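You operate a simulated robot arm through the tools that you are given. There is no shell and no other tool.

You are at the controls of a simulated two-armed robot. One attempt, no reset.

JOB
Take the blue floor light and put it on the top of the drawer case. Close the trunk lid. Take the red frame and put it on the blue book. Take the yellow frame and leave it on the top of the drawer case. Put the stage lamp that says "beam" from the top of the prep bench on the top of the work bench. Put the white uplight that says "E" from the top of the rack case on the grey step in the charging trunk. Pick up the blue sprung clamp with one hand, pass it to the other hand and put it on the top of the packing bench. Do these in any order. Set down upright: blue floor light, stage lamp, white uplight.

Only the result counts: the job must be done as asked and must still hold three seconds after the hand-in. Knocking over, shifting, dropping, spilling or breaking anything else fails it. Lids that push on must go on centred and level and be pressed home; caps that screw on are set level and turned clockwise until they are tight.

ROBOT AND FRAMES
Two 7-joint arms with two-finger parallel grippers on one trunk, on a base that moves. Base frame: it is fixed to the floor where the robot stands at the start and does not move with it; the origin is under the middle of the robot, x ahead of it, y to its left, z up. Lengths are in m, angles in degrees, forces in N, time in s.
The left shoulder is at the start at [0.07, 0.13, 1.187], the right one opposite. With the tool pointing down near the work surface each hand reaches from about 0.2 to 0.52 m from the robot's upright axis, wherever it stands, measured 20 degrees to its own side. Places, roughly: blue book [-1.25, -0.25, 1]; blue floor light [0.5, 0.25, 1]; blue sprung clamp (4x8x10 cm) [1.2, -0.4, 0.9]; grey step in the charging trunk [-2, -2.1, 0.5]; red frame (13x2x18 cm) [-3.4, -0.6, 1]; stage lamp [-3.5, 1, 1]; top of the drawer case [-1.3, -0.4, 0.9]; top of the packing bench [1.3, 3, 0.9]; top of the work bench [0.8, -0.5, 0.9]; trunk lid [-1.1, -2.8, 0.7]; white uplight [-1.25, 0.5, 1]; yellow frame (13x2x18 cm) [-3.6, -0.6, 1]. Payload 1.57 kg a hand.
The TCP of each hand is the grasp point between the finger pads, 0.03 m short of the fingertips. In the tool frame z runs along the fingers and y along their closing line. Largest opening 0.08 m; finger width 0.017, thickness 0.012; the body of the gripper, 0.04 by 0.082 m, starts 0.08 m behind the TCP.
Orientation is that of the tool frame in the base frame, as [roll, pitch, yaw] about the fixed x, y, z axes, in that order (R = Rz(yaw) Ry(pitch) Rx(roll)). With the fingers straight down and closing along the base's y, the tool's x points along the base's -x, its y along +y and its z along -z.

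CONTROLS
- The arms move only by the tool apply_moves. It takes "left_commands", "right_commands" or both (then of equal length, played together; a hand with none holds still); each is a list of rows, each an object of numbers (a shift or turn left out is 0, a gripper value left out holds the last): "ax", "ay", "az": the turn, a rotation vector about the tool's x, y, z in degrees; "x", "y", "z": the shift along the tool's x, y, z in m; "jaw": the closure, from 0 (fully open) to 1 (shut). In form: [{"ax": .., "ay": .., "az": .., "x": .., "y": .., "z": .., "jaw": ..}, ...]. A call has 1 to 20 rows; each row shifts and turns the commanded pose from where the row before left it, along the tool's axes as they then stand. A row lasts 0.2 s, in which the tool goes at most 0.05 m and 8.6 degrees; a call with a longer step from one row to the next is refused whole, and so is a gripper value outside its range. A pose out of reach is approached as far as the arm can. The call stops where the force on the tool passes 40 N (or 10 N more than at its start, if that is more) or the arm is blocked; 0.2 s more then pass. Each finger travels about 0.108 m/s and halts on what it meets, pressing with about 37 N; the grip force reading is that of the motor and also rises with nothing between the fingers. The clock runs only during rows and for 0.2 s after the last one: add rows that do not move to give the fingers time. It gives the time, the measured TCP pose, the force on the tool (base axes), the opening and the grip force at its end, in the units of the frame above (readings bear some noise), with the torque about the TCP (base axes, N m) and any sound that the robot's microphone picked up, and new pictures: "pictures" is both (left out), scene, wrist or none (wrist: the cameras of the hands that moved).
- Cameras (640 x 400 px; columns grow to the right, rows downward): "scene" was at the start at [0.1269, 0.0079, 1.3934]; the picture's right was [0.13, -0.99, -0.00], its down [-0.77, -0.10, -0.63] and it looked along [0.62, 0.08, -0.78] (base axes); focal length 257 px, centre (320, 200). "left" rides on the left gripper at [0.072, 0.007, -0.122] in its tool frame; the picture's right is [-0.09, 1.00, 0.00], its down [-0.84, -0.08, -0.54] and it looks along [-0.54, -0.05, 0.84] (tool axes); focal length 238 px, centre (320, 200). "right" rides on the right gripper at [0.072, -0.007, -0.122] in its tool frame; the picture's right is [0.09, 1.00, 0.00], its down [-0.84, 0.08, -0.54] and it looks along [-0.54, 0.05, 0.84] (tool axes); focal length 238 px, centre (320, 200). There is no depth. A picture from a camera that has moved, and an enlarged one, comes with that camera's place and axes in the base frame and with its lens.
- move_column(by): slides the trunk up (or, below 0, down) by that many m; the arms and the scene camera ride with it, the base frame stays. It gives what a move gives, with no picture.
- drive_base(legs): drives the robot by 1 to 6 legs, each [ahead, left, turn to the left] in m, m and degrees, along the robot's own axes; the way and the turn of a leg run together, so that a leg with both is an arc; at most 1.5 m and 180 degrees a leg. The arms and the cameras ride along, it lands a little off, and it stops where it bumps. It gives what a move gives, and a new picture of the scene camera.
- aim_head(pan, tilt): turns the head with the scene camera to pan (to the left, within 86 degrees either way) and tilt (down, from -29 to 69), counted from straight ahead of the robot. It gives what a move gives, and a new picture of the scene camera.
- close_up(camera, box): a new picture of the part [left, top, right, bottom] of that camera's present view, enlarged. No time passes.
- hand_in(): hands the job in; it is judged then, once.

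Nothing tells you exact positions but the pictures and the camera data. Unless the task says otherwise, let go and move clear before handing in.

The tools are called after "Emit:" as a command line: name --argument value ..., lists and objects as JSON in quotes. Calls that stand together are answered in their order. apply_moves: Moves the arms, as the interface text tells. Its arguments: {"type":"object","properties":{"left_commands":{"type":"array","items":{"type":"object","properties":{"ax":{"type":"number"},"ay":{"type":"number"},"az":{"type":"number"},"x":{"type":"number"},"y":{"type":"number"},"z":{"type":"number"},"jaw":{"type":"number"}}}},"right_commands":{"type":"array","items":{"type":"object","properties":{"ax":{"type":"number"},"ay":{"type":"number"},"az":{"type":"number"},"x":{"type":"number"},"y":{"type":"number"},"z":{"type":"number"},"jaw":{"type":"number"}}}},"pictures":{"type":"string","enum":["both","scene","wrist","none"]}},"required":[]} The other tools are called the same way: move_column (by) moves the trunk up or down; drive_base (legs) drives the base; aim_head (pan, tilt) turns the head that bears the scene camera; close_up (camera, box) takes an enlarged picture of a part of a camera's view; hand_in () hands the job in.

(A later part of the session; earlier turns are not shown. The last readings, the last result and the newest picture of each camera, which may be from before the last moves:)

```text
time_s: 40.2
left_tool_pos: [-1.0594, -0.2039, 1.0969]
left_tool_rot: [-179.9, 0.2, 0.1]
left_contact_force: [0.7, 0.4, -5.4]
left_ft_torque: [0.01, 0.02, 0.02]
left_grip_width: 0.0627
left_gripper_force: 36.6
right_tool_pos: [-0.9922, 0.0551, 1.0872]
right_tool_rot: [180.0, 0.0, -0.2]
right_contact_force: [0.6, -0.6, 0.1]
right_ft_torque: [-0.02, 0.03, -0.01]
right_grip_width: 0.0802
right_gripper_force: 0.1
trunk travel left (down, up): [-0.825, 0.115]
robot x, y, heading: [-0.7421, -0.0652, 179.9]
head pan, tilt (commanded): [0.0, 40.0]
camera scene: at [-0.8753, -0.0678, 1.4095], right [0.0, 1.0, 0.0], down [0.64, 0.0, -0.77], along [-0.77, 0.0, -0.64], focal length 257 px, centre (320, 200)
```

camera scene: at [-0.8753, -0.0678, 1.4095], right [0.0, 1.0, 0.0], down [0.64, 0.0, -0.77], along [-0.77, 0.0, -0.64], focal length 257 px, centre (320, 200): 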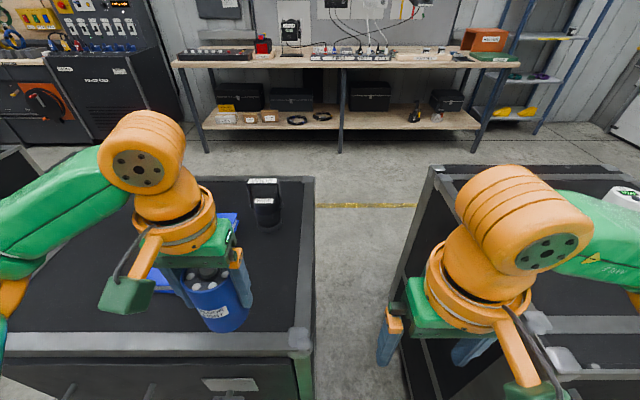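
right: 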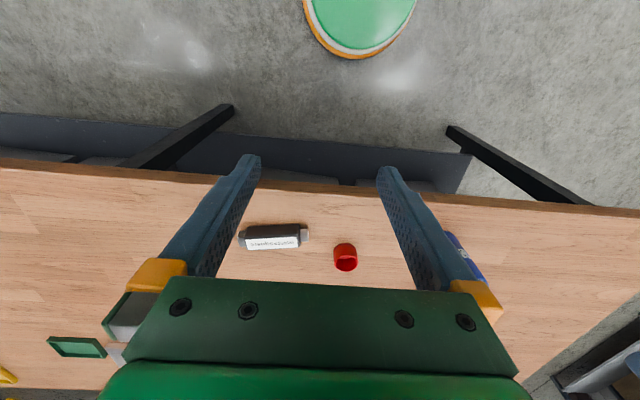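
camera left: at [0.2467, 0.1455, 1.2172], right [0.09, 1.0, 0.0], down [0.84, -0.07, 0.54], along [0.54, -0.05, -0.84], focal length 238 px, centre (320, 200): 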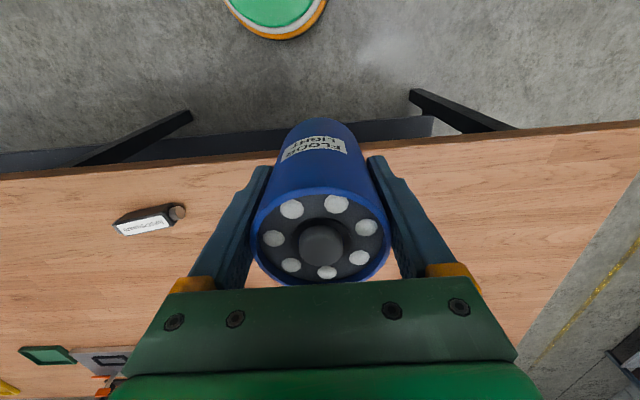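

Now I'll extend the left hand over the spot and lower slowly.

Emit:
apply_moves --left_commands '[{"x": -0.008}, {"x": -0.015}, {"x": -0.02}, {"x": -0.02}, {"x": -0.02}, {"x": -0.02}, {"x": -0.015}, {"x": -0.01}, {"z": 0.005}, {"z": 0.012}, {"z": 0.015}, {"z": 0.015}, {"z": 0.015}, {"z": 0.015}, {"z": 0.012}, {"z": 0.01}, {"z": 0.008}, {}]'

```text
time_s: 44.0
left_tool_pos: [-1.187, -0.2021, 0.9924]
left_tool_rot: [-179.9, 0.3, 0.1]
left_contact_force: [-5.3, -2.4, 23.0]
left_ft_torque: [-0.71, 0.15, 0.0]
left_grip_width: 0.0623
left_gripper_force: 37.2
right_tool_pos: [-0.9917, 0.0563, 1.0875]
right_tool_rot: [179.9, 0.3, -0.1]
right_contact_force: [-0.2, -0.1, 0.2]
right_ft_torque: [-0.02, -0.01, 0.01]
right_grip_width: 0.0799
right_gripper_force: 0.1
trunk travel left (down, up): [-0.825, 0.115]
robot x, y, heading: [-0.7445, -0.0664, 179.8]
head pan, tilt (commanded): [0.0, 40.0]
camera scene: at [-0.8746, -0.0657, 1.4099], right [0.0, 1.0, 0.0], down [0.64, 0.0, -0.77], along [-0.77, 0.0, -0.64], focal length 257 px, centre (320, 200)
camera left: at [-1.1151, -0.208, 1.1133], right [-0.09, -1.0, 0.0], down [-0.83, 0.08, 0.55], along [-0.54, 0.05, -0.84], focal length 238 px, centre (320, 200)
```

scene: 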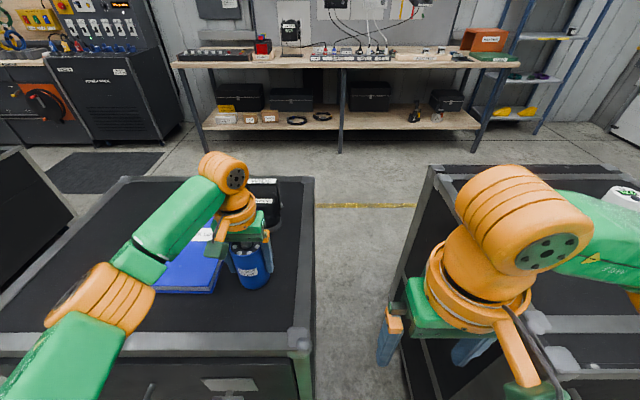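
left: 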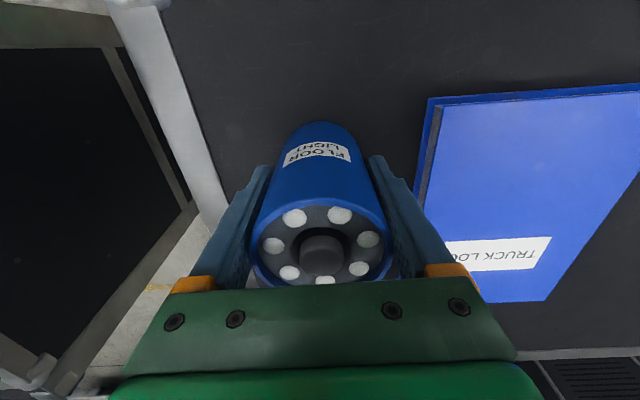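

The light has touched the case top (its bottom at about z≈0.944). I'll ease off slightly, open, and withdraw straight up.

Emit:
apply_moves --left_commands '[{"z": -0.0015}, {}, {"jaw": 0}, {"jaw": 0}, {}, {}]'

```text
time_s: 45.4
left_tool_pos: [-1.1889, -0.2043, 0.9907]
left_tool_rot: [-179.9, -0.1, 0.1]
left_contact_force: [0.5, 0.0, -0.3]
left_ft_torque: [-0.01, -0.01, 0.0]
left_grip_width: 0.0799
left_gripper_force: 0.0
right_tool_pos: [-0.9952, 0.0549, 1.0861]
right_tool_rot: [179.9, 0.0, 0.0]
right_contact_force: [0.2, -0.8, -0.1]
right_ft_torque: [0.0, -0.02, 0.0]
right_grip_width: 0.08
right_gripper_force: 0.0
trunk travel left (down, up): [-0.825, 0.115]
robot x, y, heading: [-0.7459, -0.0692, 179.9]
head pan, tilt (commanded): [0.0, 40.0]
camera scene: at [-0.8784, -0.0674, 1.4092], right [0.0, 1.0, 0.0], down [0.64, 0.0, -0.77], along [-0.77, 0.0, -0.64], focal length 257 px, centre (320, 200)
camera left: at [-1.118, -0.2093, 1.1126], right [-0.09, -1.0, 0.0], down [-0.84, 0.07, 0.54], along [-0.54, 0.05, -0.84], focal length 238 px, centre (320, 200)
```

scene: 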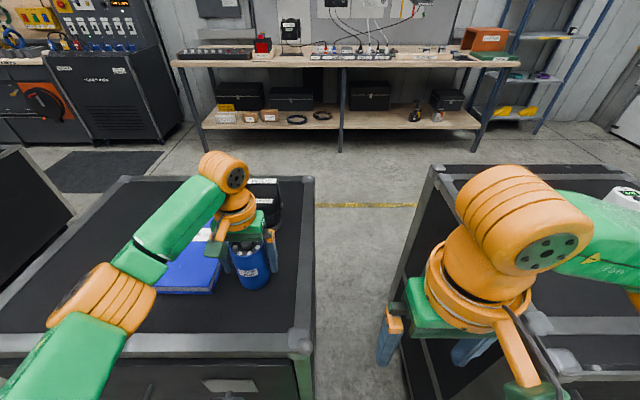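
left: 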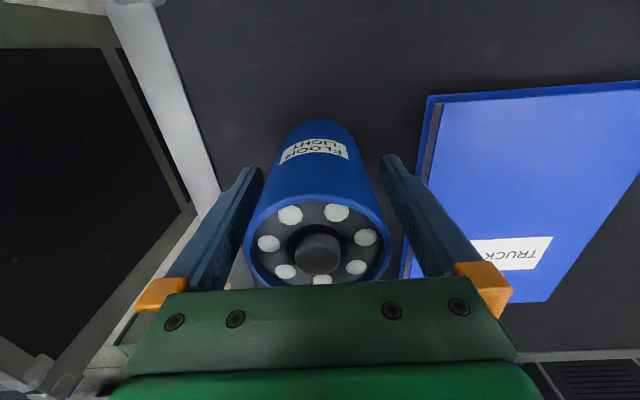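

Released and standing. Raising the hand straight up and clear.

Emit:
apply_moves --left_commands '[{"z": -0.02}, {"z": -0.03}, {"z": -0.03}, {"z": -0.03}, {"z": -0.02, "x": 0.02}, {"x": 0.04}, {"x": 0.04}, {"x": 0.04}, {}]'

Emit:
close_up --camera "scene" --box '[120, 160, 340, 360]'

```text
time_s: 47.4
left_tool_pos: [-1.0476, -0.2019, 1.1191]
left_tool_rot: [-179.9, -0.1, 0.2]
left_contact_force: [-0.2, 0.6, 0.4]
left_ft_torque: [0.02, -0.03, 0.01]
left_grip_width: 0.08
left_gripper_force: 0.0
right_tool_pos: [-0.9946, 0.0551, 1.0872]
right_tool_rot: [180.0, 0.0, -0.2]
right_contact_force: [0.2, -0.1, -0.1]
right_ft_torque: [0.01, -0.01, -0.01]
right_grip_width: 0.0797
right_gripper_force: 0.0
trunk travel left (down, up): [-0.825, 0.115]
robot x, y, heading: [-0.7424, -0.0654, 180.1]
head pan, tilt (commanded): [0.0, 40.0]
camera scene: at [-0.8785, -0.0674, 1.4092], right [0.0, 1.0, 0.0], down [0.64, 0.0, -0.77], along [-0.77, 0.0, -0.64], focal length 257 px, centre (320, 200)
camera left: at [-0.9772, -0.2078, 1.2421], right [-0.09, -1.0, 0.0], down [-0.84, 0.07, 0.54], along [-0.54, 0.05, -0.84], focal length 238 px, centre (320, 200)
```

scene: 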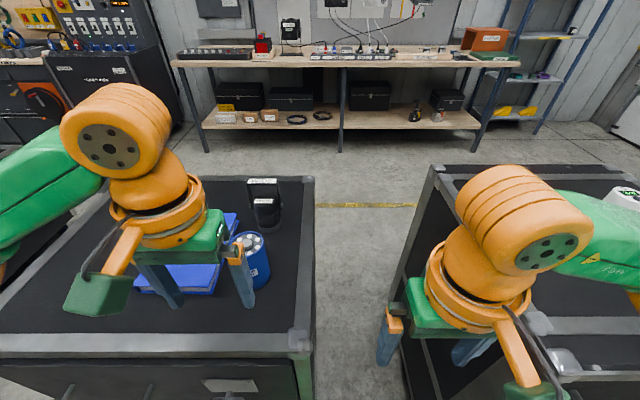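
left: 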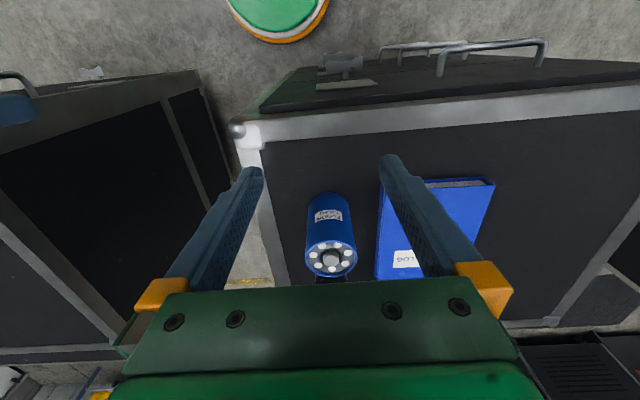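

```text
2.00 times, centred on (230, 260) of scene
camera zoom: at [-0.8785, -0.0674, 1.4092], right [0.0, 1.0, 0.0], down [0.64, 0.0, -0.77], along [-0.77, 0.0, -0.64], focal length 514 px, centre (500, 80)
```

zoom: 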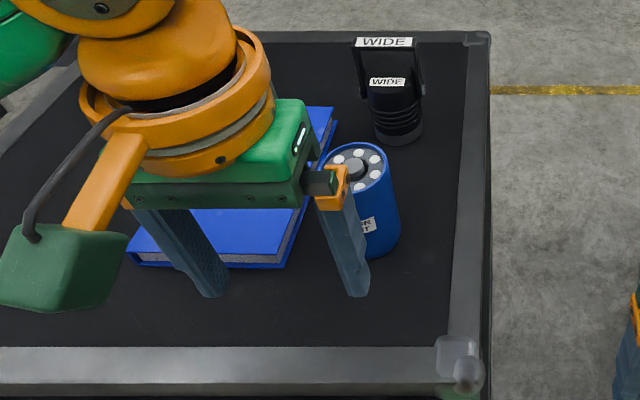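

The blue floor light stands upright on the drawer case. Next, I look at the rack case's white uplights to find the "E" one.

Emit:
aim_head --pan -50 --tilt 40

Emit:
close_up --camera "scene" --box '[200, 100, 440, 260]'

```text
time_s: 48.6
left_tool_pos: [-1.0488, -0.2018, 1.1199]
left_tool_rot: [-179.9, 0.0, 0.2]
left_contact_force: [-0.7, 0.9, -0.9]
left_ft_torque: [0.05, -0.01, -0.03]
left_grip_width: 0.08
left_gripper_force: 0.0
right_tool_pos: [-0.9938, 0.0551, 1.0867]
right_tool_rot: [180.0, 0.0, -0.1]
right_contact_force: [0.2, 0.4, -0.2]
right_ft_torque: [0.02, -0.03, -0.02]
right_grip_width: 0.0801
right_gripper_force: 0.0
trunk travel left (down, up): [-0.825, 0.115]
robot x, y, heading: [-0.7468, -0.0649, 180.0]
head pan, tilt (commanded): [-50.0, 40.0]
camera scene: at [-0.8478, -0.0023, 1.4093], right [0.77, 0.64, 0.0], down [0.41, -0.49, -0.77], along [-0.49, 0.59, -0.64], focal length 257 px, centre (320, 200)
```

scene: 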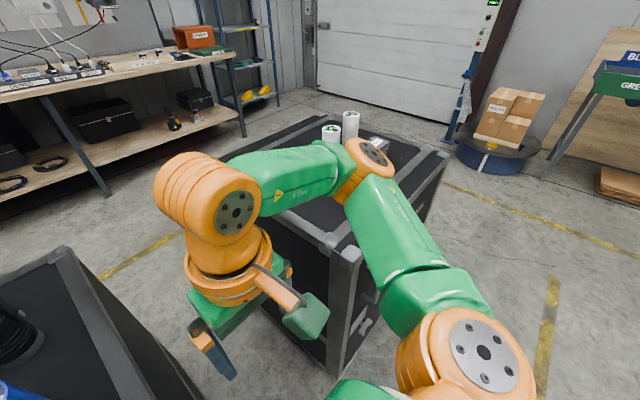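

```text
2.50 times, centred on (320, 180) of scene
camera zoom: at [-0.8478, -0.0023, 1.4093], right [0.77, 0.64, 0.0], down [0.41, -0.49, -0.77], along [-0.49, 0.59, -0.64], focal length 643 px, centre (320, 250)
```

zoom: 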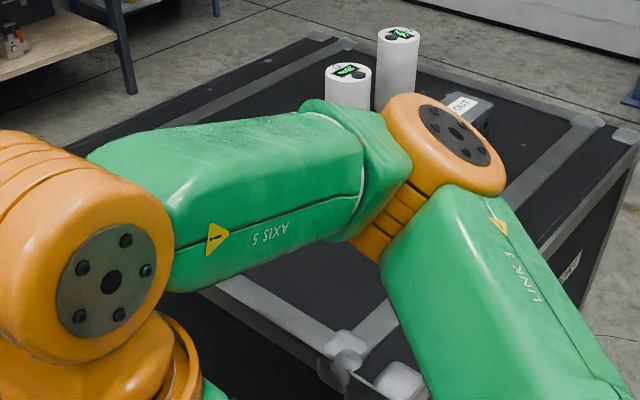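

The arm blocks the view. I'll back up and slide right to face the rack case.

Emit:
drive_base --legs '[[-0.2, 0, 0], [0, -0.5, 0]]'

Emit:
aim_head --pan 0 --tilt 40

Emit:
close_up --camera "scene" --box '[200, 100, 440, 260]'

```text
time_s: 52.7
left_tool_pos: [-0.8538, 0.2962, 1.1206]
left_tool_rot: [-179.9, -0.1, 0.1]
left_contact_force: [0.2, -0.1, 0.7]
left_ft_torque: [0.02, 0.01, 0.01]
left_grip_width: 0.0798
left_gripper_force: 0.1
right_tool_pos: [-0.8004, 0.5517, 1.0861]
right_tool_rot: [180.0, 0.0, 0.0]
right_contact_force: [0.3, 0.1, 0.4]
right_ft_torque: [0.03, 0.03, 0.0]
right_grip_width: 0.0801
right_gripper_force: 0.0
trunk travel left (down, up): [-0.825, 0.115]
robot x, y, heading: [-0.549, 0.4299, 179.8]
head pan, tilt (commanded): [-50.0, 40.0]
camera scene: at [-0.653, 0.4941, 1.4093], right [0.77, 0.64, 0.0], down [0.41, -0.49, -0.77], along [-0.49, 0.59, -0.64], focal length 257 px, centre (320, 200)
```

scene: 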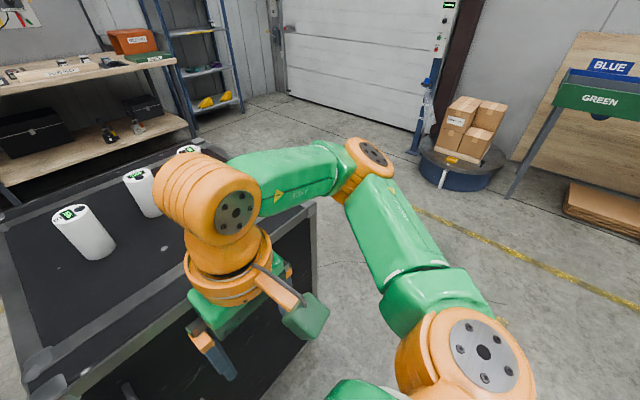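

```text
time_s: 53.9
left_tool_pos: [-0.8542, 0.2963, 1.1202]
left_tool_rot: [-179.9, 0.0, 0.1]
left_contact_force: [-0.7, -0.2, -0.6]
left_ft_torque: [0.0, -0.03, 0.0]
left_grip_width: 0.0799
left_gripper_force: 0.1
right_tool_pos: [-0.7992, 0.5537, 1.0873]
right_tool_rot: [180.0, 0.0, -0.1]
right_contact_force: [-0.2, 0.1, 0.2]
right_ft_torque: [0.02, -0.01, 0.01]
right_grip_width: 0.0802
right_gripper_force: 0.0
trunk travel left (down, up): [-0.825, 0.115]
robot x, y, heading: [-0.5499, 0.4299, 180.1]
head pan, tilt (commanded): [0.0, 40.0]
camera scene: at [-0.6834, 0.4307, 1.4093], right [0.0, 1.0, 0.0], down [0.64, 0.0, -0.77], along [-0.77, 0.0, -0.64], focal length 257 px, centre (320, 200)
```

scene: 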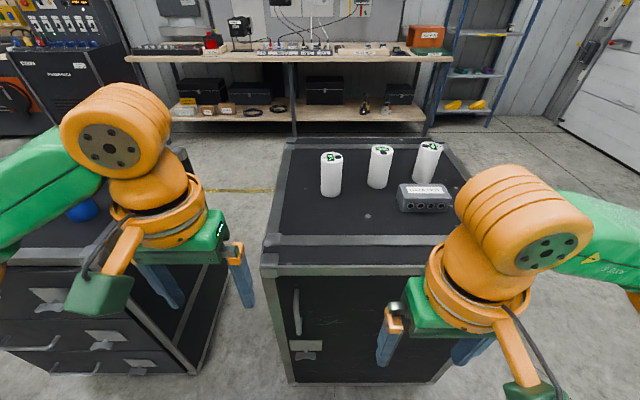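

```text
2.50 times, centred on (320, 180) of scene
camera zoom: at [-0.6834, 0.4307, 1.4093], right [0.0, 1.0, 0.0], down [0.64, 0.0, -0.77], along [-0.77, 0.0, -0.64], focal length 643 px, centre (320, 250)
```

zoom: 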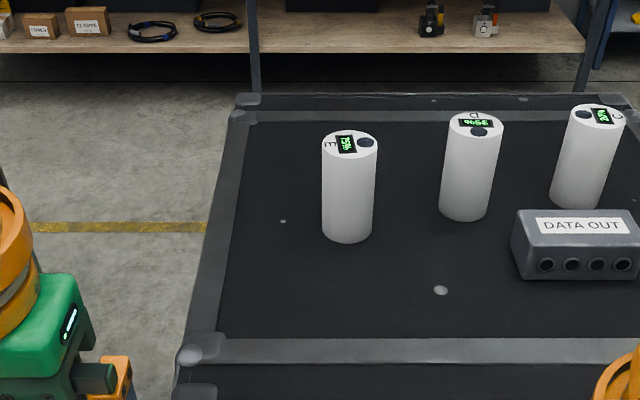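

The left one seems to carry "E", the middle "D", the right "C". I'll verify by zooming in.

Emit:
close_up --camera "scene" --box '[310, 140, 360, 172]'

Emit:
close_up --camera "scene" --box '[360, 130, 450, 170]'

```text
12.50 times, centred on (335, 156) of scene
camera zoom: at [-0.6834, 0.4307, 1.4093], right [0.0, 1.0, 0.0], down [0.64, 0.0, -0.77], along [-0.77, 0.0, -0.64], focal length 3214 px, centre (132, 750)
```

zoom: 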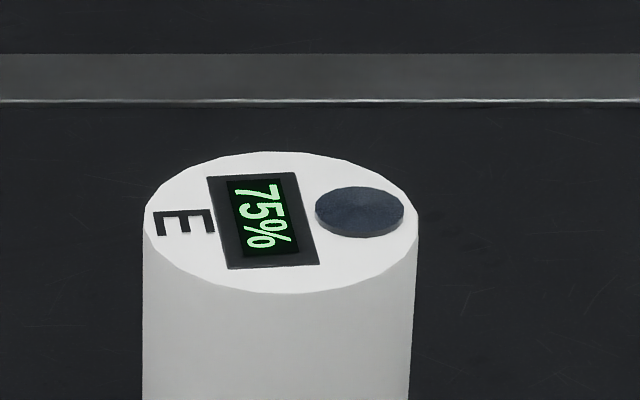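

```text
7.11 times, centred on (405, 150) of scene
camera zoom: at [-0.6834, 0.4307, 1.4093], right [0.0, 1.0, 0.0], down [0.64, 0.0, -0.77], along [-0.77, 0.0, -0.64], focal length 1828 px, centre (-284, 556)
```

zoom: 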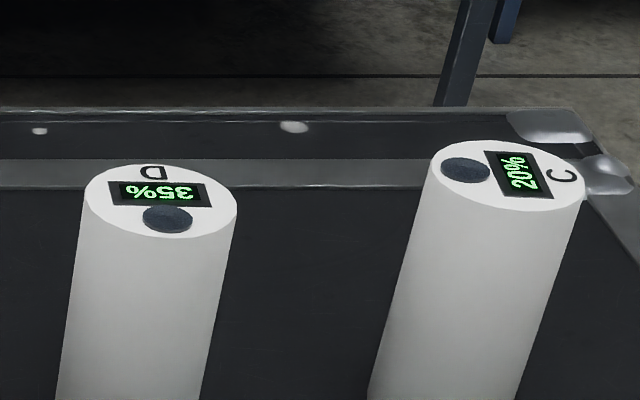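

E is the left uplight at about (-1.28, 0.461), top at z≈1.055. I'll raise the right hand a bit for clearance and drive up so the left hand lines up.

Emit:
apply_moves --right_commands '[{"z": -0.03}, {"z": -0.03}, {}]' --pictures "none"

Emit:
drive_base --legs '[[0, -0.165, 0], [0.2, 0, 0]]'

Emit:
close_up --camera "left" --box '[0, 0, 640, 400]'

```text
time_s: 54.7
left_tool_pos: [-0.8547, 0.2965, 1.1199]
left_tool_rot: [-179.8, 0.1, 0.1]
left_contact_force: [-0.2, 0.0, 0.0]
left_ft_torque: [0.02, -0.01, 0.0]
left_grip_width: 0.08
left_gripper_force: 0.0
right_tool_pos: [-0.7993, 0.5529, 1.146]
right_tool_rot: [-179.9, 0.0, 0.0]
right_contact_force: [0.2, 0.5, 0.3]
right_ft_torque: [0.0, 0.02, 0.0]
right_grip_width: 0.0799
right_gripper_force: 0.0
trunk travel left (down, up): [-0.825, 0.115]
robot x, y, heading: [-0.5524, 0.4309, 180.0]
head pan, tilt (commanded): [0.0, 40.0]
```

```text
time_s: 57.4
left_tool_pos: [-1.0563, 0.4608, 1.1215]
left_tool_rot: [-179.9, 0.0, 0.1]
left_contact_force: [-0.1, -0.3, 0.4]
left_ft_torque: [-0.01, 0.0, 0.01]
left_grip_width: 0.0804
left_gripper_force: 0.1
right_tool_pos: [-1.0008, 0.7189, 1.1463]
right_tool_rot: [-179.9, 0.2, 0.1]
right_contact_force: [-0.1, -0.3, 0.3]
right_ft_torque: [0.03, 0.04, -0.02]
right_grip_width: 0.0799
right_gripper_force: 0.2
trunk travel left (down, up): [-0.825, 0.115]
robot x, y, heading: [-0.7566, 0.599, -179.9]
head pan, tilt (commanded): [0.0, 40.0]
camera scene: at [-0.884, 0.5962, 1.4097], right [0.0, 1.0, 0.0], down [0.64, 0.0, -0.77], along [-0.77, 0.0, -0.64], focal length 257 px, centre (320, 200)
```

scene: 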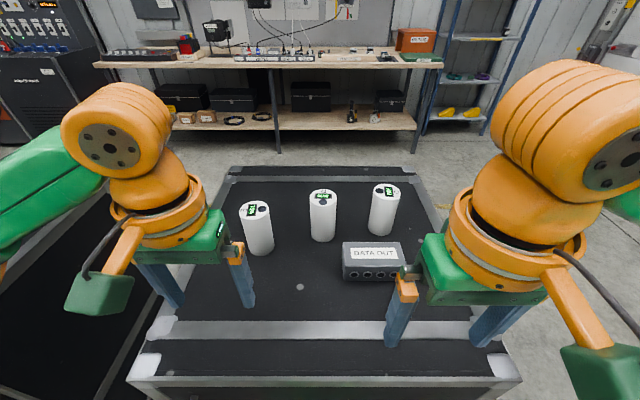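

```text
1.00 times, centred on (320, 200) of left (not enlarged: the box is as wide or as high as the picture)
camera zoom: at [-0.9833, 0.4557, 1.2428], right [-0.09, -1.0, 0.0], down [-0.84, 0.07, 0.54], along [-0.54, 0.05, -0.84], focal length 238 px, centre (320, 200)
```

zoom: 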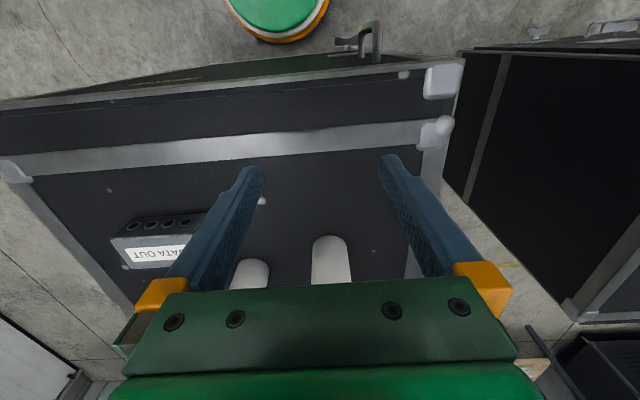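

E sits at (-1.282, 0.462) with top z≈1.057. I'll lower the left hand just in front of it and then slide forward so the fingers straddle it.

Emit:
apply_moves --left_commands '[{"x": -0.04}, {"x": -0.04, "z": 0.02}, {"x": -0.03, "z": 0.03}, {"z": 0.04}, {"z": 0.0265}, {}]'

```text
time_s: 58.8
left_tool_pos: [-1.1682, 0.461, 1.0033]
left_tool_rot: [-179.9, -0.1, 0.2]
left_contact_force: [0.5, 0.4, -0.2]
left_ft_torque: [-0.03, -0.02, 0.01]
left_grip_width: 0.0802
left_gripper_force: 0.0
right_tool_pos: [-1.0047, 0.7192, 1.1467]
right_tool_rot: [179.9, -0.1, 0.1]
right_contact_force: [-1.4, -1.1, -0.2]
right_ft_torque: [0.0, 0.03, 0.03]
right_grip_width: 0.0803
right_gripper_force: 0.0
trunk travel left (down, up): [-0.825, 0.115]
robot x, y, heading: [-0.752, 0.5989, -180.0]
head pan, tilt (commanded): [0.0, 40.0]
camera scene: at [-0.8881, 0.5967, 1.4092], right [0.0, 1.0, 0.0], down [0.64, 0.0, -0.77], along [-0.77, 0.0, -0.64], focal length 257 px, centre (320, 200)
camera left: at [-1.0972, 0.4554, 1.1256], right [-0.09, -1.0, 0.0], down [-0.84, 0.07, 0.54], along [-0.54, 0.05, -0.84], focal length 238 px, centre (320, 200)
```

scene: 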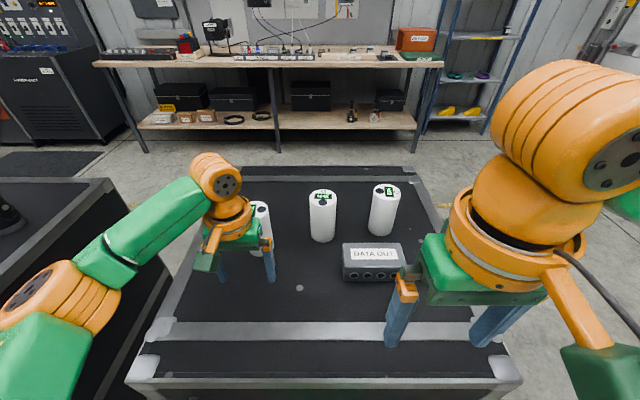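
left: 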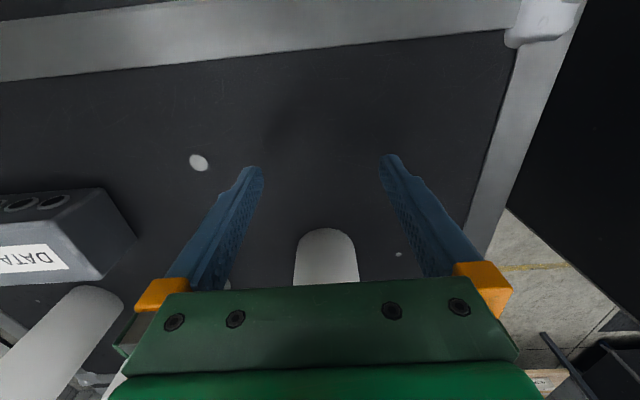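

E's base shows centred between the fingers. Sliding forward around it.

Emit:
apply_moves --left_commands '[{"x": -0.02, "y": -0.002}, {"x": -0.025}, {"x": -0.025}, {"x": -0.02}, {"x": -0.012}, {}]'

```text
time_s: 60.1
left_tool_pos: [-1.2436, 0.4636, 1.0044]
left_tool_rot: [-180.0, 0.1, 0.1]
left_contact_force: [0.0, 0.6, -0.1]
left_ft_torque: [0.0, -0.04, -0.01]
left_grip_width: 0.0802
left_gripper_force: 0.1
left hand out of reach, approached as far as the arm can: row 4, 5
right_tool_pos: [-1.0035, 0.7185, 1.145]
right_tool_rot: [-180.0, 0.0, 0.2]
right_contact_force: [0.1, -0.3, -0.1]
right_ft_torque: [0.0, 0.0, -0.01]
right_grip_width: 0.0801
right_gripper_force: 0.1
trunk travel left (down, up): [-0.825, 0.115]
robot x, y, heading: [-0.7545, 0.5977, -180.0]
head pan, tilt (commanded): [0.0, 40.0]
camera scene: at [-0.8882, 0.5967, 1.4092], right [0.0, 1.0, 0.0], down [0.64, 0.0, -0.77], along [-0.77, 0.0, -0.64], focal length 257 px, centre (320, 200)
camera left: at [-1.1715, 0.4568, 1.1255], right [-0.09, -1.0, 0.0], down [-0.84, 0.07, 0.54], along [-0.54, 0.05, -0.84], focal length 238 px, centre (320, 200)
```

scene: 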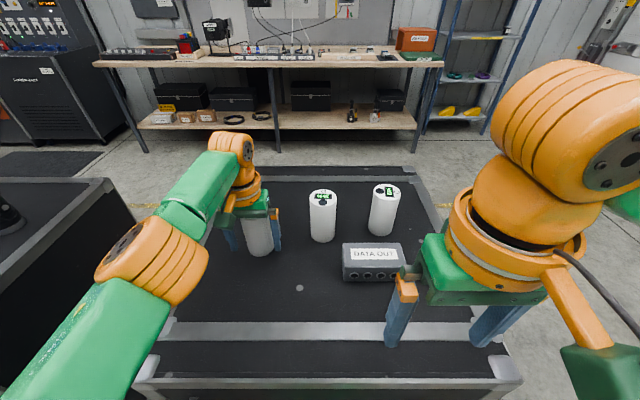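
left: 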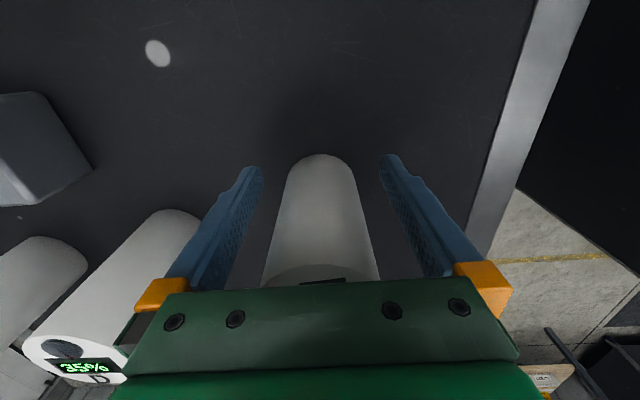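

The arm runs out of reach 38 mm short. I'll tilt the tool so the fingers point slightly forward, which frees reach while still gripping the upright cylinder.

Emit:
apply_moves --left_commands '[{"ay": -7}, {"ay": -7}, {"x": -0.0184, "z": 0.0046}, {"x": -0.0185, "z": 0.0046}, {}]'

```text
time_s: 61.4
left_tool_pos: [-1.2833, 0.4612, 1.0033]
left_tool_rot: [-179.8, 14.0, 0.3]
left_contact_force: [-0.5, 0.9, 0.4]
left_ft_torque: [-0.03, 0.0, 0.01]
left_grip_width: 0.0797
left_gripper_force: 0.0
left hand out of reach, approached as far as the arm can: row 1
right_tool_pos: [-1.0036, 0.7176, 1.1459]
right_tool_rot: [179.9, 0.1, 0.1]
right_contact_force: [-0.2, 0.4, -0.3]
right_ft_torque: [0.04, -0.01, 0.01]
right_grip_width: 0.08
right_gripper_force: 0.1
trunk travel left (down, up): [-0.825, 0.115]
robot x, y, heading: [-0.7544, 0.5971, -179.6]
head pan, tilt (commanded): [0.0, 40.0]
camera scene: at [-0.8873, 0.5957, 1.4093], right [0.0, 1.0, 0.0], down [0.64, 0.0, -0.77], along [-0.77, 0.0, -0.64], focal length 257 px, centre (320, 200)
camera left: at [-1.183, 0.4565, 1.1042], right [-0.09, -1.0, 0.02], down [-0.68, 0.07, 0.73], along [-0.73, 0.05, -0.68], focal length 238 px, centre (320, 200)
```

scene: 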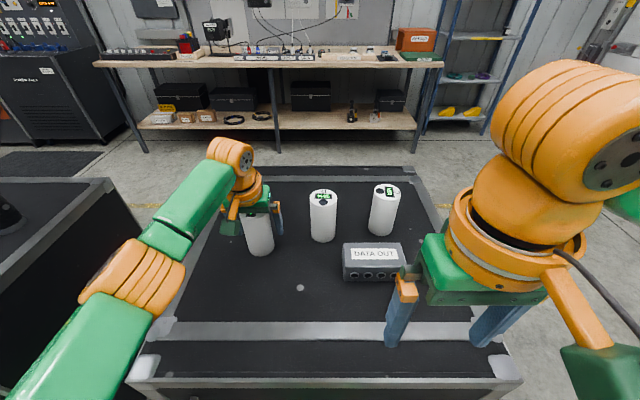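
left: 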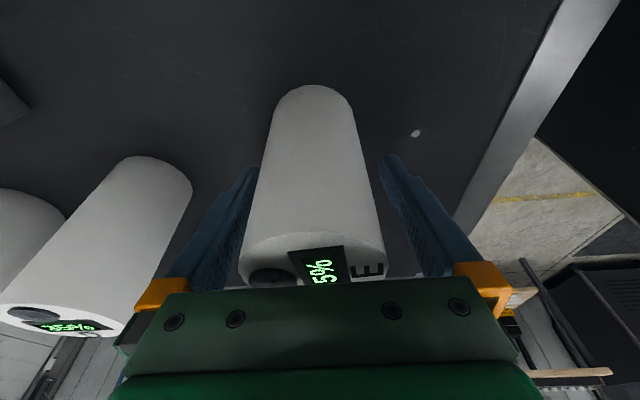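

E is between the fingers. Closing and lifting slowly.

Emit:
apply_moves --left_commands '[{"jaw": 1}, {"jaw": 1}, {"jaw": 1}, {"x": 0.0005, "z": -0.002}, {"x": 0.001, "z": -0.004}, {"x": 0.001, "z": -0.004}, {"x": 0.001, "z": -0.004}, {}]' --pictures "wrist"

```text
time_s: 63.1
left_tool_pos: [-1.2778, 0.4626, 1.0159]
left_tool_rot: [-180.0, 13.9, 0.2]
left_contact_force: [-0.2, -1.2, -4.6]
left_ft_torque: [0.02, 0.09, 0.02]
left_grip_width: 0.0573
left_gripper_force: 36.5
right_tool_pos: [-1.0057, 0.7174, 1.1456]
right_tool_rot: [180.0, -0.1, 0.2]
right_contact_force: [-0.1, -0.1, -0.7]
right_ft_torque: [-0.02, 0.01, 0.0]
right_grip_width: 0.0802
right_gripper_force: 0.0
trunk travel left (down, up): [-0.825, 0.115]
robot x, y, heading: [-0.7527, 0.5957, -179.9]
head pan, tilt (commanded): [0.0, 40.0]
camera left: at [-1.1785, 0.4567, 1.1168], right [-0.09, -1.0, 0.02], down [-0.68, 0.07, 0.73], along [-0.73, 0.05, -0.69], focal length 238 px, centre (320, 200)
```

left: 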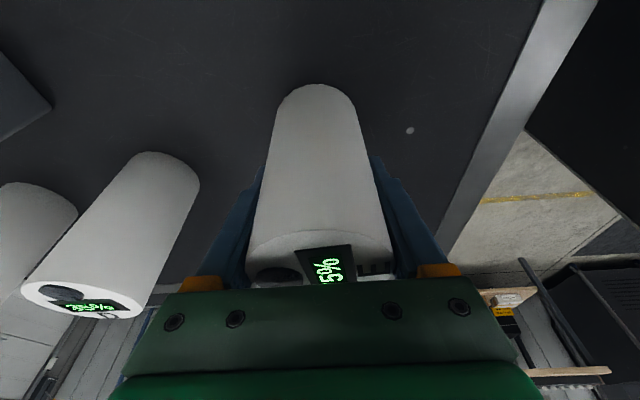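

E is held (about 0.47 kg). Raising it gently and drawing back.

Emit:
apply_moves --left_commands '[{"x": -0.0015, "z": -0.006}, {"x": -0.0024, "z": -0.0097}, {"x": -0.0029, "z": -0.0116}, {"x": -0.0029, "z": -0.0116}, {"x": -0.0029, "z": -0.0116}, {"x": -0.0024, "z": -0.0097}, {"x": 0.002, "z": -0.008}, {"x": 0.008, "z": -0.006}, {"x": 0.013, "z": -0.0035}, {"x": 0.018, "z": -0.0045}, {"x": 0.018, "z": -0.0045}, {"x": 0.018, "z": -0.0045}, {"x": 0.018, "z": -0.0045}, {"x": 0.015, "z": -0.0037}, {"x": 0.01, "z": -0.0025}, {"x": 0.005, "z": -0.0012}, {}]'

```text
time_s: 66.8
left_tool_pos: [-1.1471, 0.4629, 1.0892]
left_tool_rot: [-179.9, 13.9, 0.3]
left_contact_force: [-0.2, -1.0, -6.4]
left_ft_torque: [0.0, 0.08, 0.01]
left_grip_width: 0.0572
left_gripper_force: 36.8
right_tool_pos: [-1.0046, 0.717, 1.1455]
right_tool_rot: [180.0, -0.1, 0.1]
right_contact_force: [0.0, 0.2, -0.4]
right_ft_torque: [-0.03, 0.0, -0.04]
right_grip_width: 0.08
right_gripper_force: 0.1
trunk travel left (down, up): [-0.825, 0.115]
robot x, y, heading: [-0.7519, 0.6014, -179.8]
head pan, tilt (commanded): [0.0, 40.0]
camera scene: at [-0.8893, 0.596, 1.4091], right [0.0, 1.0, 0.0], down [0.64, 0.0, -0.77], along [-0.77, 0.0, -0.64], focal length 257 px, centre (320, 200)
camera left: at [-1.0475, 0.4566, 1.19], right [-0.09, -1.0, 0.02], down [-0.68, 0.07, 0.73], along [-0.73, 0.05, -0.69], focal length 238 px, centre (320, 200)
```

scene: 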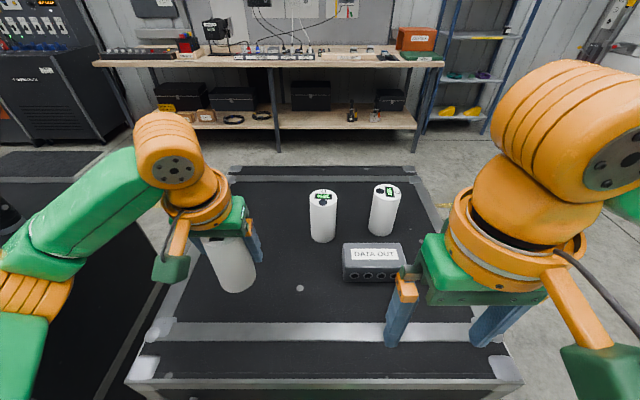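
left: 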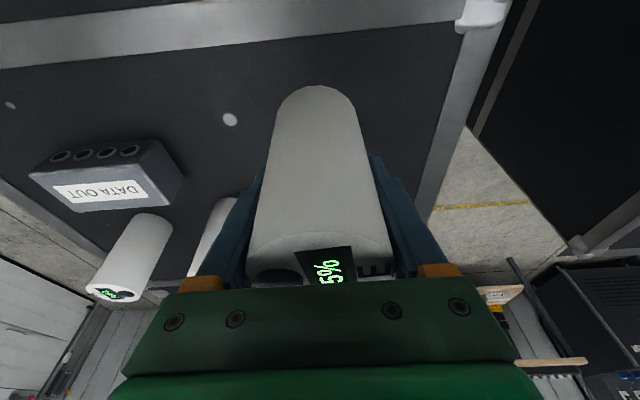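

E is secured and the others stand untouched. I'll back off and slide left toward the trunk to look at it.

Emit:
drive_base --legs '[[-0.25, 0, 0], [0, 0.8, 0], [0, 0.8, 0]]'

Emit:
aim_head --pan 40 --tilt 30

```text
time_s: 76.4
left_tool_pos: [-0.8858, -1.1457, 1.0887]
left_tool_rot: [-179.9, 13.9, 0.4]
left_contact_force: [0.9, 0.9, -5.6]
left_ft_torque: [0.03, 0.06, 0.0]
left_grip_width: 0.0574
left_gripper_force: 36.8
right_tool_pos: [-0.7453, -0.8891, 1.145]
right_tool_rot: [179.9, 0.1, 0.2]
right_contact_force: [-0.8, -0.8, 0.7]
right_ft_torque: [0.01, 0.03, 0.02]
right_grip_width: 0.08
right_gripper_force: 0.1
trunk travel left (down, up): [-0.825, 0.115]
robot x, y, heading: [-0.4924, -1.0106, -179.5]
head pan, tilt (commanded): [0.0, 40.0]
camera scene: at [-0.6288, -1.0109, 1.4091], right [0.0, 1.0, 0.0], down [0.64, 0.0, -0.77], along [-0.77, 0.0, -0.64], focal length 257 px, centre (320, 200)
```

scene: 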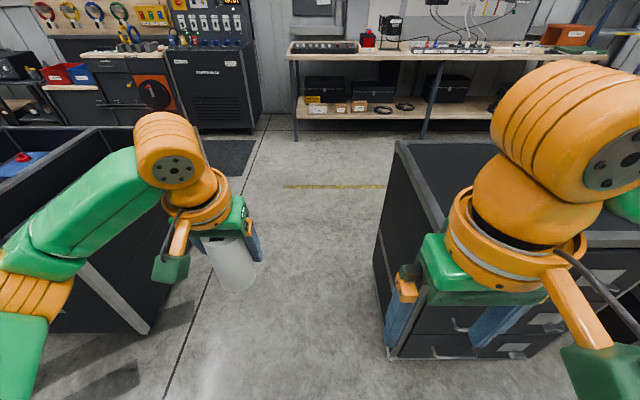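

```text
time_s: 77.4
left_tool_pos: [-0.8857, -1.1452, 1.0896]
left_tool_rot: [-179.9, 14.0, 0.4]
left_contact_force: [0.0, 0.0, -5.3]
left_ft_torque: [0.03, 0.06, 0.01]
left_grip_width: 0.0573
left_gripper_force: 36.9
right_tool_pos: [-0.7457, -0.8903, 1.1456]
right_tool_rot: [180.0, 0.0, 0.2]
right_contact_force: [0.5, -0.3, 0.9]
right_ft_torque: [0.04, -0.02, 0.01]
right_grip_width: 0.0798
right_gripper_force: 0.0
trunk travel left (down, up): [-0.825, 0.115]
robot x, y, heading: [-0.4937, -1.0076, -179.9]
head pan, tilt (commanded): [40.0, 30.0]
camera scene: at [-0.6129, -1.07, 1.4244], right [-0.64, 0.76, 0.0], down [0.38, 0.32, -0.87], along [-0.66, -0.56, -0.5], focal length 257 px, centre (320, 200)
```

scene: 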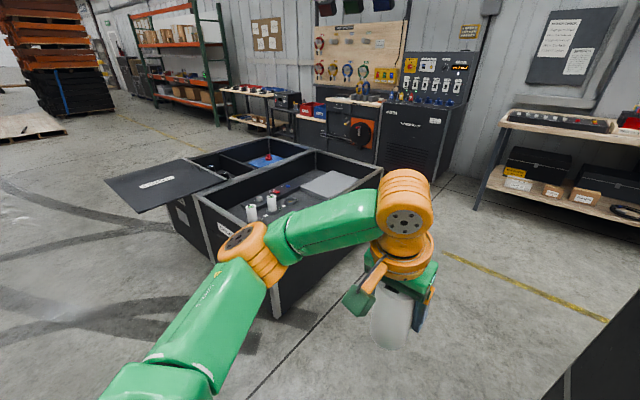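

The near trunk half holds two white uplights and a grey step; the far half has the open lid hinged at its +x side. Zooming in on the details.

Emit:
close_up --camera "scene" --box '[180, 130, 390, 260]'

Emit:
close_up --camera "scene" --box '[90, 130, 330, 280]'

```text
3.05 times, centred on (285, 195) of scene
camera zoom: at [-0.6129, -1.07, 1.4244], right [-0.64, 0.76, 0.0], down [0.38, 0.32, -0.87], along [-0.66, -0.56, -0.5], focal length 784 px, centre (427, 215)
```

zoom: 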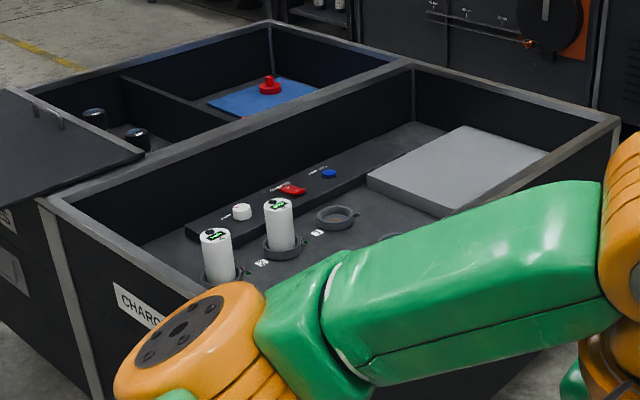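

```text
2.67 times, centred on (210, 205) of scene
camera zoom: at [-0.6129, -1.07, 1.4244], right [-0.64, 0.76, 0.0], down [0.38, 0.32, -0.87], along [-0.66, -0.56, -0.5], focal length 686 px, centre (613, 187)
```

zoom: 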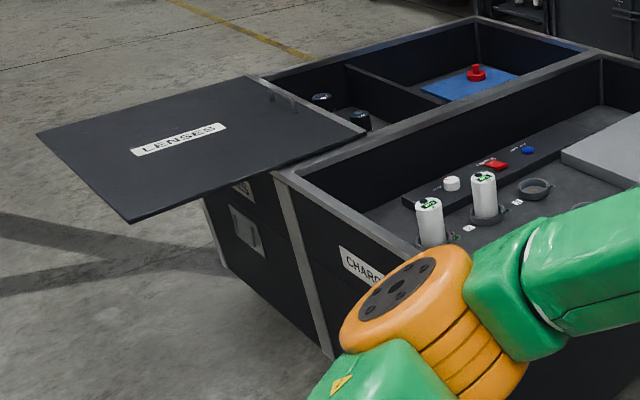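

The grey step is at the −x end of the charging trunk, about x −1.75…−2.12, y −1.97…−2.2, z≈0.55–0.6. I'll turn to face the trunk (−y) and slide along in front of it.

Emit:
drive_base --legs '[[0, 0, 89.8], [0.2, 0, 0], [0, -1.4, 0]]'

Emit:
aim_head --pan 0 --tilt 45

```text
time_s: 89.3
left_tool_pos: [-1.72, -1.6081, 1.09]
left_tool_rot: [-179.8, 13.9, 91.4]
left_contact_force: [0.8, -0.2, -5.8]
left_ft_torque: [-0.06, 0.02, 0.0]
left_grip_width: 0.0573
left_gripper_force: 36.2
right_tool_pos: [-1.978, -1.4713, 1.145]
right_tool_rot: [-180.0, 0.1, 91.3]
right_contact_force: [1.3, 0.1, -0.5]
right_ft_torque: [0.02, 0.0, 0.0]
right_grip_width: 0.0801
right_gripper_force: 0.1
trunk travel left (down, up): [-0.825, 0.115]
robot x, y, heading: [-1.8652, -1.2182, -88.9]
head pan, tilt (commanded): [40.0, 30.0]
camera scene: at [-1.8007, -1.3398, 1.4244], right [-0.75, -0.66, 0.0], down [-0.33, 0.38, -0.87], along [0.57, -0.65, -0.5], focal length 257 px, centre (320, 200)
```

scene: 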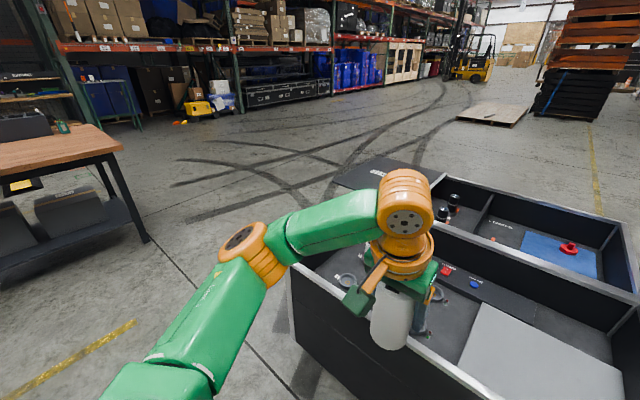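

```text
time_s: 90.3
left_tool_pos: [-1.7207, -1.6075, 1.0887]
left_tool_rot: [-179.8, 13.9, 91.4]
left_contact_force: [-0.5, -0.6, -4.6]
left_ft_torque: [-0.07, 0.03, 0.0]
left_grip_width: 0.0574
left_gripper_force: 36.5
right_tool_pos: [-1.9779, -1.4703, 1.1448]
right_tool_rot: [-179.9, 0.0, 91.1]
right_contact_force: [0.2, -0.6, 0.4]
right_ft_torque: [-0.02, -0.01, 0.04]
right_grip_width: 0.0801
right_gripper_force: 0.1
trunk travel left (down, up): [-0.825, 0.115]
robot x, y, heading: [-1.8643, -1.2227, -88.7]
head pan, tilt (commanded): [0.0, 45.0]
camera scene: at [-1.8592, -1.3529, 1.4019], right [-1.0, -0.02, 0.0], down [-0.02, 0.71, -0.71], along [0.01, -0.71, -0.71], focal length 257 px, centre (320, 200)
```

scene: 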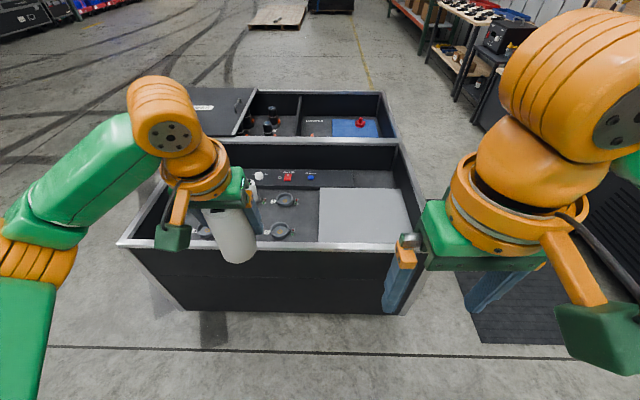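

The step top is about z≈0.52 (x −1.85…−2.23, y up to −2.31), trunk rim z≈0.665 with near wall at y≈−1.857. I'll lower the column 0.25, slide right and move closer.

Emit:
move_column --by -0.25

Emit:
drive_base --legs '[[0, -0.23, -0.5], [0.25, 0, 0]]'

Emit:
close_up --camera "left" --box '[0, 0, 640, 400]'

```text
time_s: 92.9
left_tool_pos: [-1.7197, -1.6076, 0.8387]
left_tool_rot: [-179.9, 13.9, 91.4]
left_contact_force: [-0.6, 1.0, -5.5]
left_ft_torque: [-0.03, 0.0, -0.01]
left_grip_width: 0.0572
left_gripper_force: 36.8
right_tool_pos: [-1.9793, -1.4713, 0.896]
right_tool_rot: [180.0, 0.0, 91.2]
right_contact_force: [0.7, 0.3, 0.8]
right_ft_torque: [0.03, 0.03, 0.01]
right_grip_width: 0.0798
right_gripper_force: 0.0
trunk travel left (down, up): [-0.575, 0.365]
robot x, y, heading: [-1.8655, -1.2213, -89.0]
head pan, tilt (commanded): [0.0, 45.0]
```

```text
time_s: 96.1
left_tool_pos: [-1.9518, -1.8628, 0.8398]
left_tool_rot: [-179.9, 14.0, 91.1]
left_contact_force: [-0.3, 0.5, -5.9]
left_ft_torque: [-0.06, 0.02, -0.01]
left_grip_width: 0.0571
left_gripper_force: 37.2
right_tool_pos: [-2.2095, -1.7242, 0.8957]
right_tool_rot: [179.9, 0.0, 90.8]
right_contact_force: [-0.6, -0.7, -0.5]
right_ft_torque: [0.01, 0.01, 0.01]
right_grip_width: 0.08
right_gripper_force: 0.1
trunk travel left (down, up): [-0.575, 0.365]
robot x, y, heading: [-2.0951, -1.4714, -89.2]
head pan, tilt (commanded): [0.0, 45.0]
camera scene: at [-2.0897, -1.6064, 1.1519], right [-1.0, -0.01, 0.0], down [-0.01, 0.71, -0.71], along [0.01, -0.71, -0.71], focal length 257 px, centre (320, 200)
```

scene: 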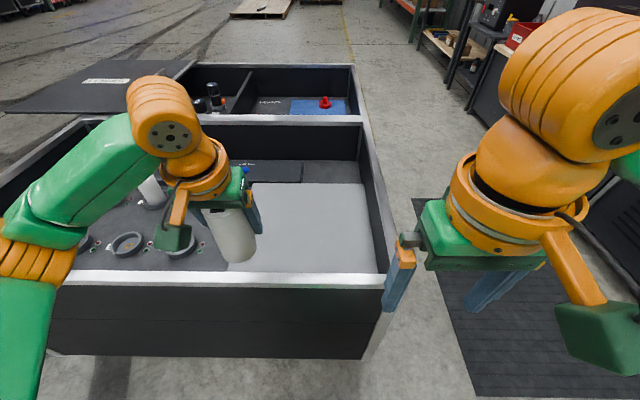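

```text
1.00 times, centred on (320, 200) of left (not enlarged: the box is as wide or as high as the picture)
camera zoom: at [-1.9472, -1.7627, 0.9401], right [1.0, -0.07, 0.02], down [-0.06, -0.68, 0.73], along [-0.04, -0.73, -0.69], focal length 238 px, centre (320, 200)
```

zoom: 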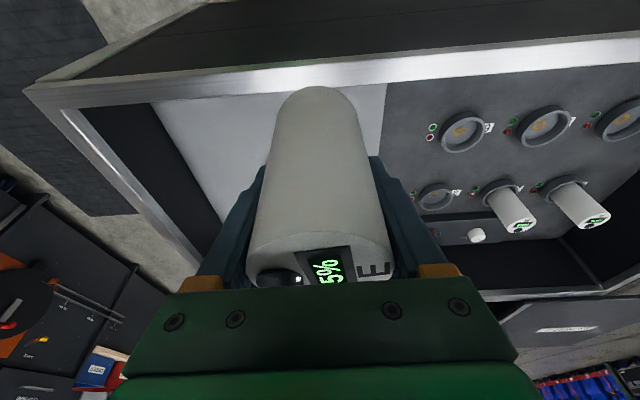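

The near wall's outer top edge is at y≈−1.85, z≈0.673. I'll inch 0.12 closer, then extend over the step.

Emit:
drive_base --legs '[[0.12, 0, 0]]'

Emit:
apply_moves --left_commands '[{"x": -0.008, "z": 0.002}, {"x": -0.015, "z": 0.0037}, {"x": -0.0185, "z": 0.0046}, {"x": -0.0185, "z": 0.0046}, {"x": -0.0185, "z": 0.0046}, {"x": -0.012, "z": 0.003}, {}]'

```text
time_s: 97.3
left_tool_pos: [-1.95, -1.9861, 0.8398]
left_tool_rot: [-179.9, 13.9, 91.0]
left_contact_force: [0.4, 0.0, -5.7]
left_ft_torque: [-0.07, 0.01, 0.02]
left_grip_width: 0.0571
left_gripper_force: 36.9
right_tool_pos: [-2.2076, -1.8483, 0.8959]
right_tool_rot: [-180.0, -0.1, 90.9]
right_contact_force: [-0.1, -0.2, -0.1]
right_ft_torque: [-0.02, 0.01, 0.03]
right_grip_width: 0.0798
right_gripper_force: 0.2
trunk travel left (down, up): [-0.575, 0.365]
robot x, y, heading: [-2.0904, -1.6023, -89.1]
head pan, tilt (commanded): [0.0, 45.0]
camera scene: at [-2.0878, -1.7301, 1.1519], right [-1.0, -0.01, 0.0], down [-0.01, 0.71, -0.71], along [0.01, -0.71, -0.71], focal length 257 px, centre (320, 200)
```

scene: 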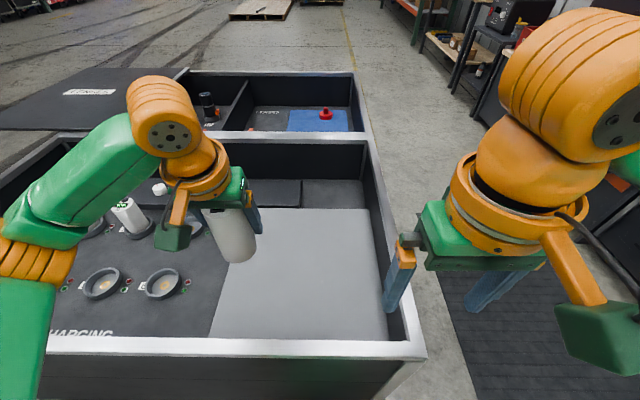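

```text
time_s: 98.9
left_tool_pos: [-1.9481, -2.0807, 0.8381]
left_tool_rot: [-179.8, 13.9, 91.0]
left_contact_force: [-0.8, -0.1, -5.7]
left_ft_torque: [-0.05, 0.01, 0.0]
left_grip_width: 0.0575
left_gripper_force: 37.0
right_tool_pos: [-2.2076, -1.8485, 0.8958]
right_tool_rot: [-180.0, -0.1, 90.8]
right_contact_force: [0.6, 0.7, 0.4]
right_ft_torque: [0.0, -0.03, 0.0]
right_grip_width: 0.0798
right_gripper_force: 0.0
trunk travel left (down, up): [-0.575, 0.365]
robot x, y, heading: [-2.0898, -1.5951, -89.4]
head pan, tilt (commanded): [0.0, 45.0]
camera scene: at [-2.0877, -1.7309, 1.1518], right [-1.0, -0.01, 0.0], down [-0.01, 0.71, -0.71], along [0.01, -0.71, -0.71], focal length 257 px, centre (320, 200)
camera left: at [-1.9434, -1.9807, 0.9391], right [1.0, -0.07, 0.02], down [-0.06, -0.68, 0.73], along [-0.04, -0.73, -0.69], focal length 238 px, centre (320, 200)
```

scene: 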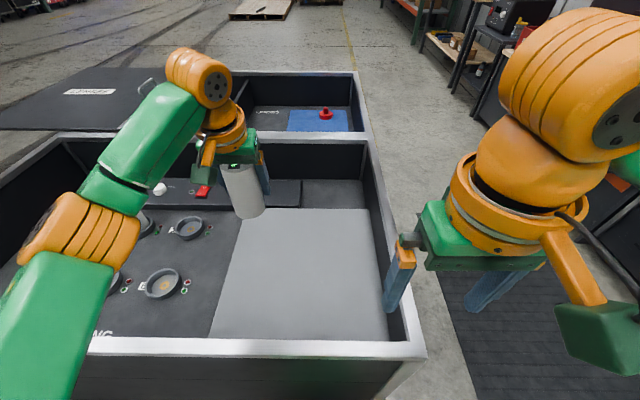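
left: 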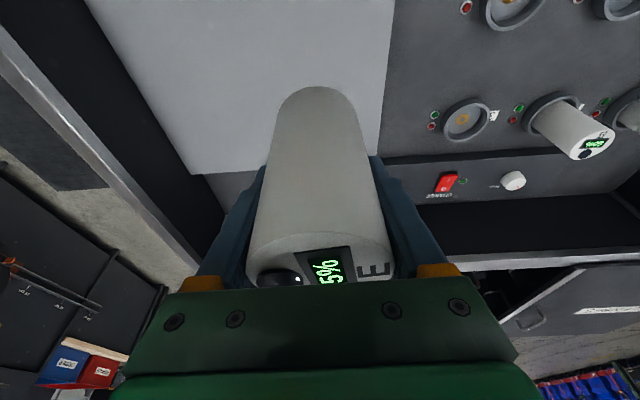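

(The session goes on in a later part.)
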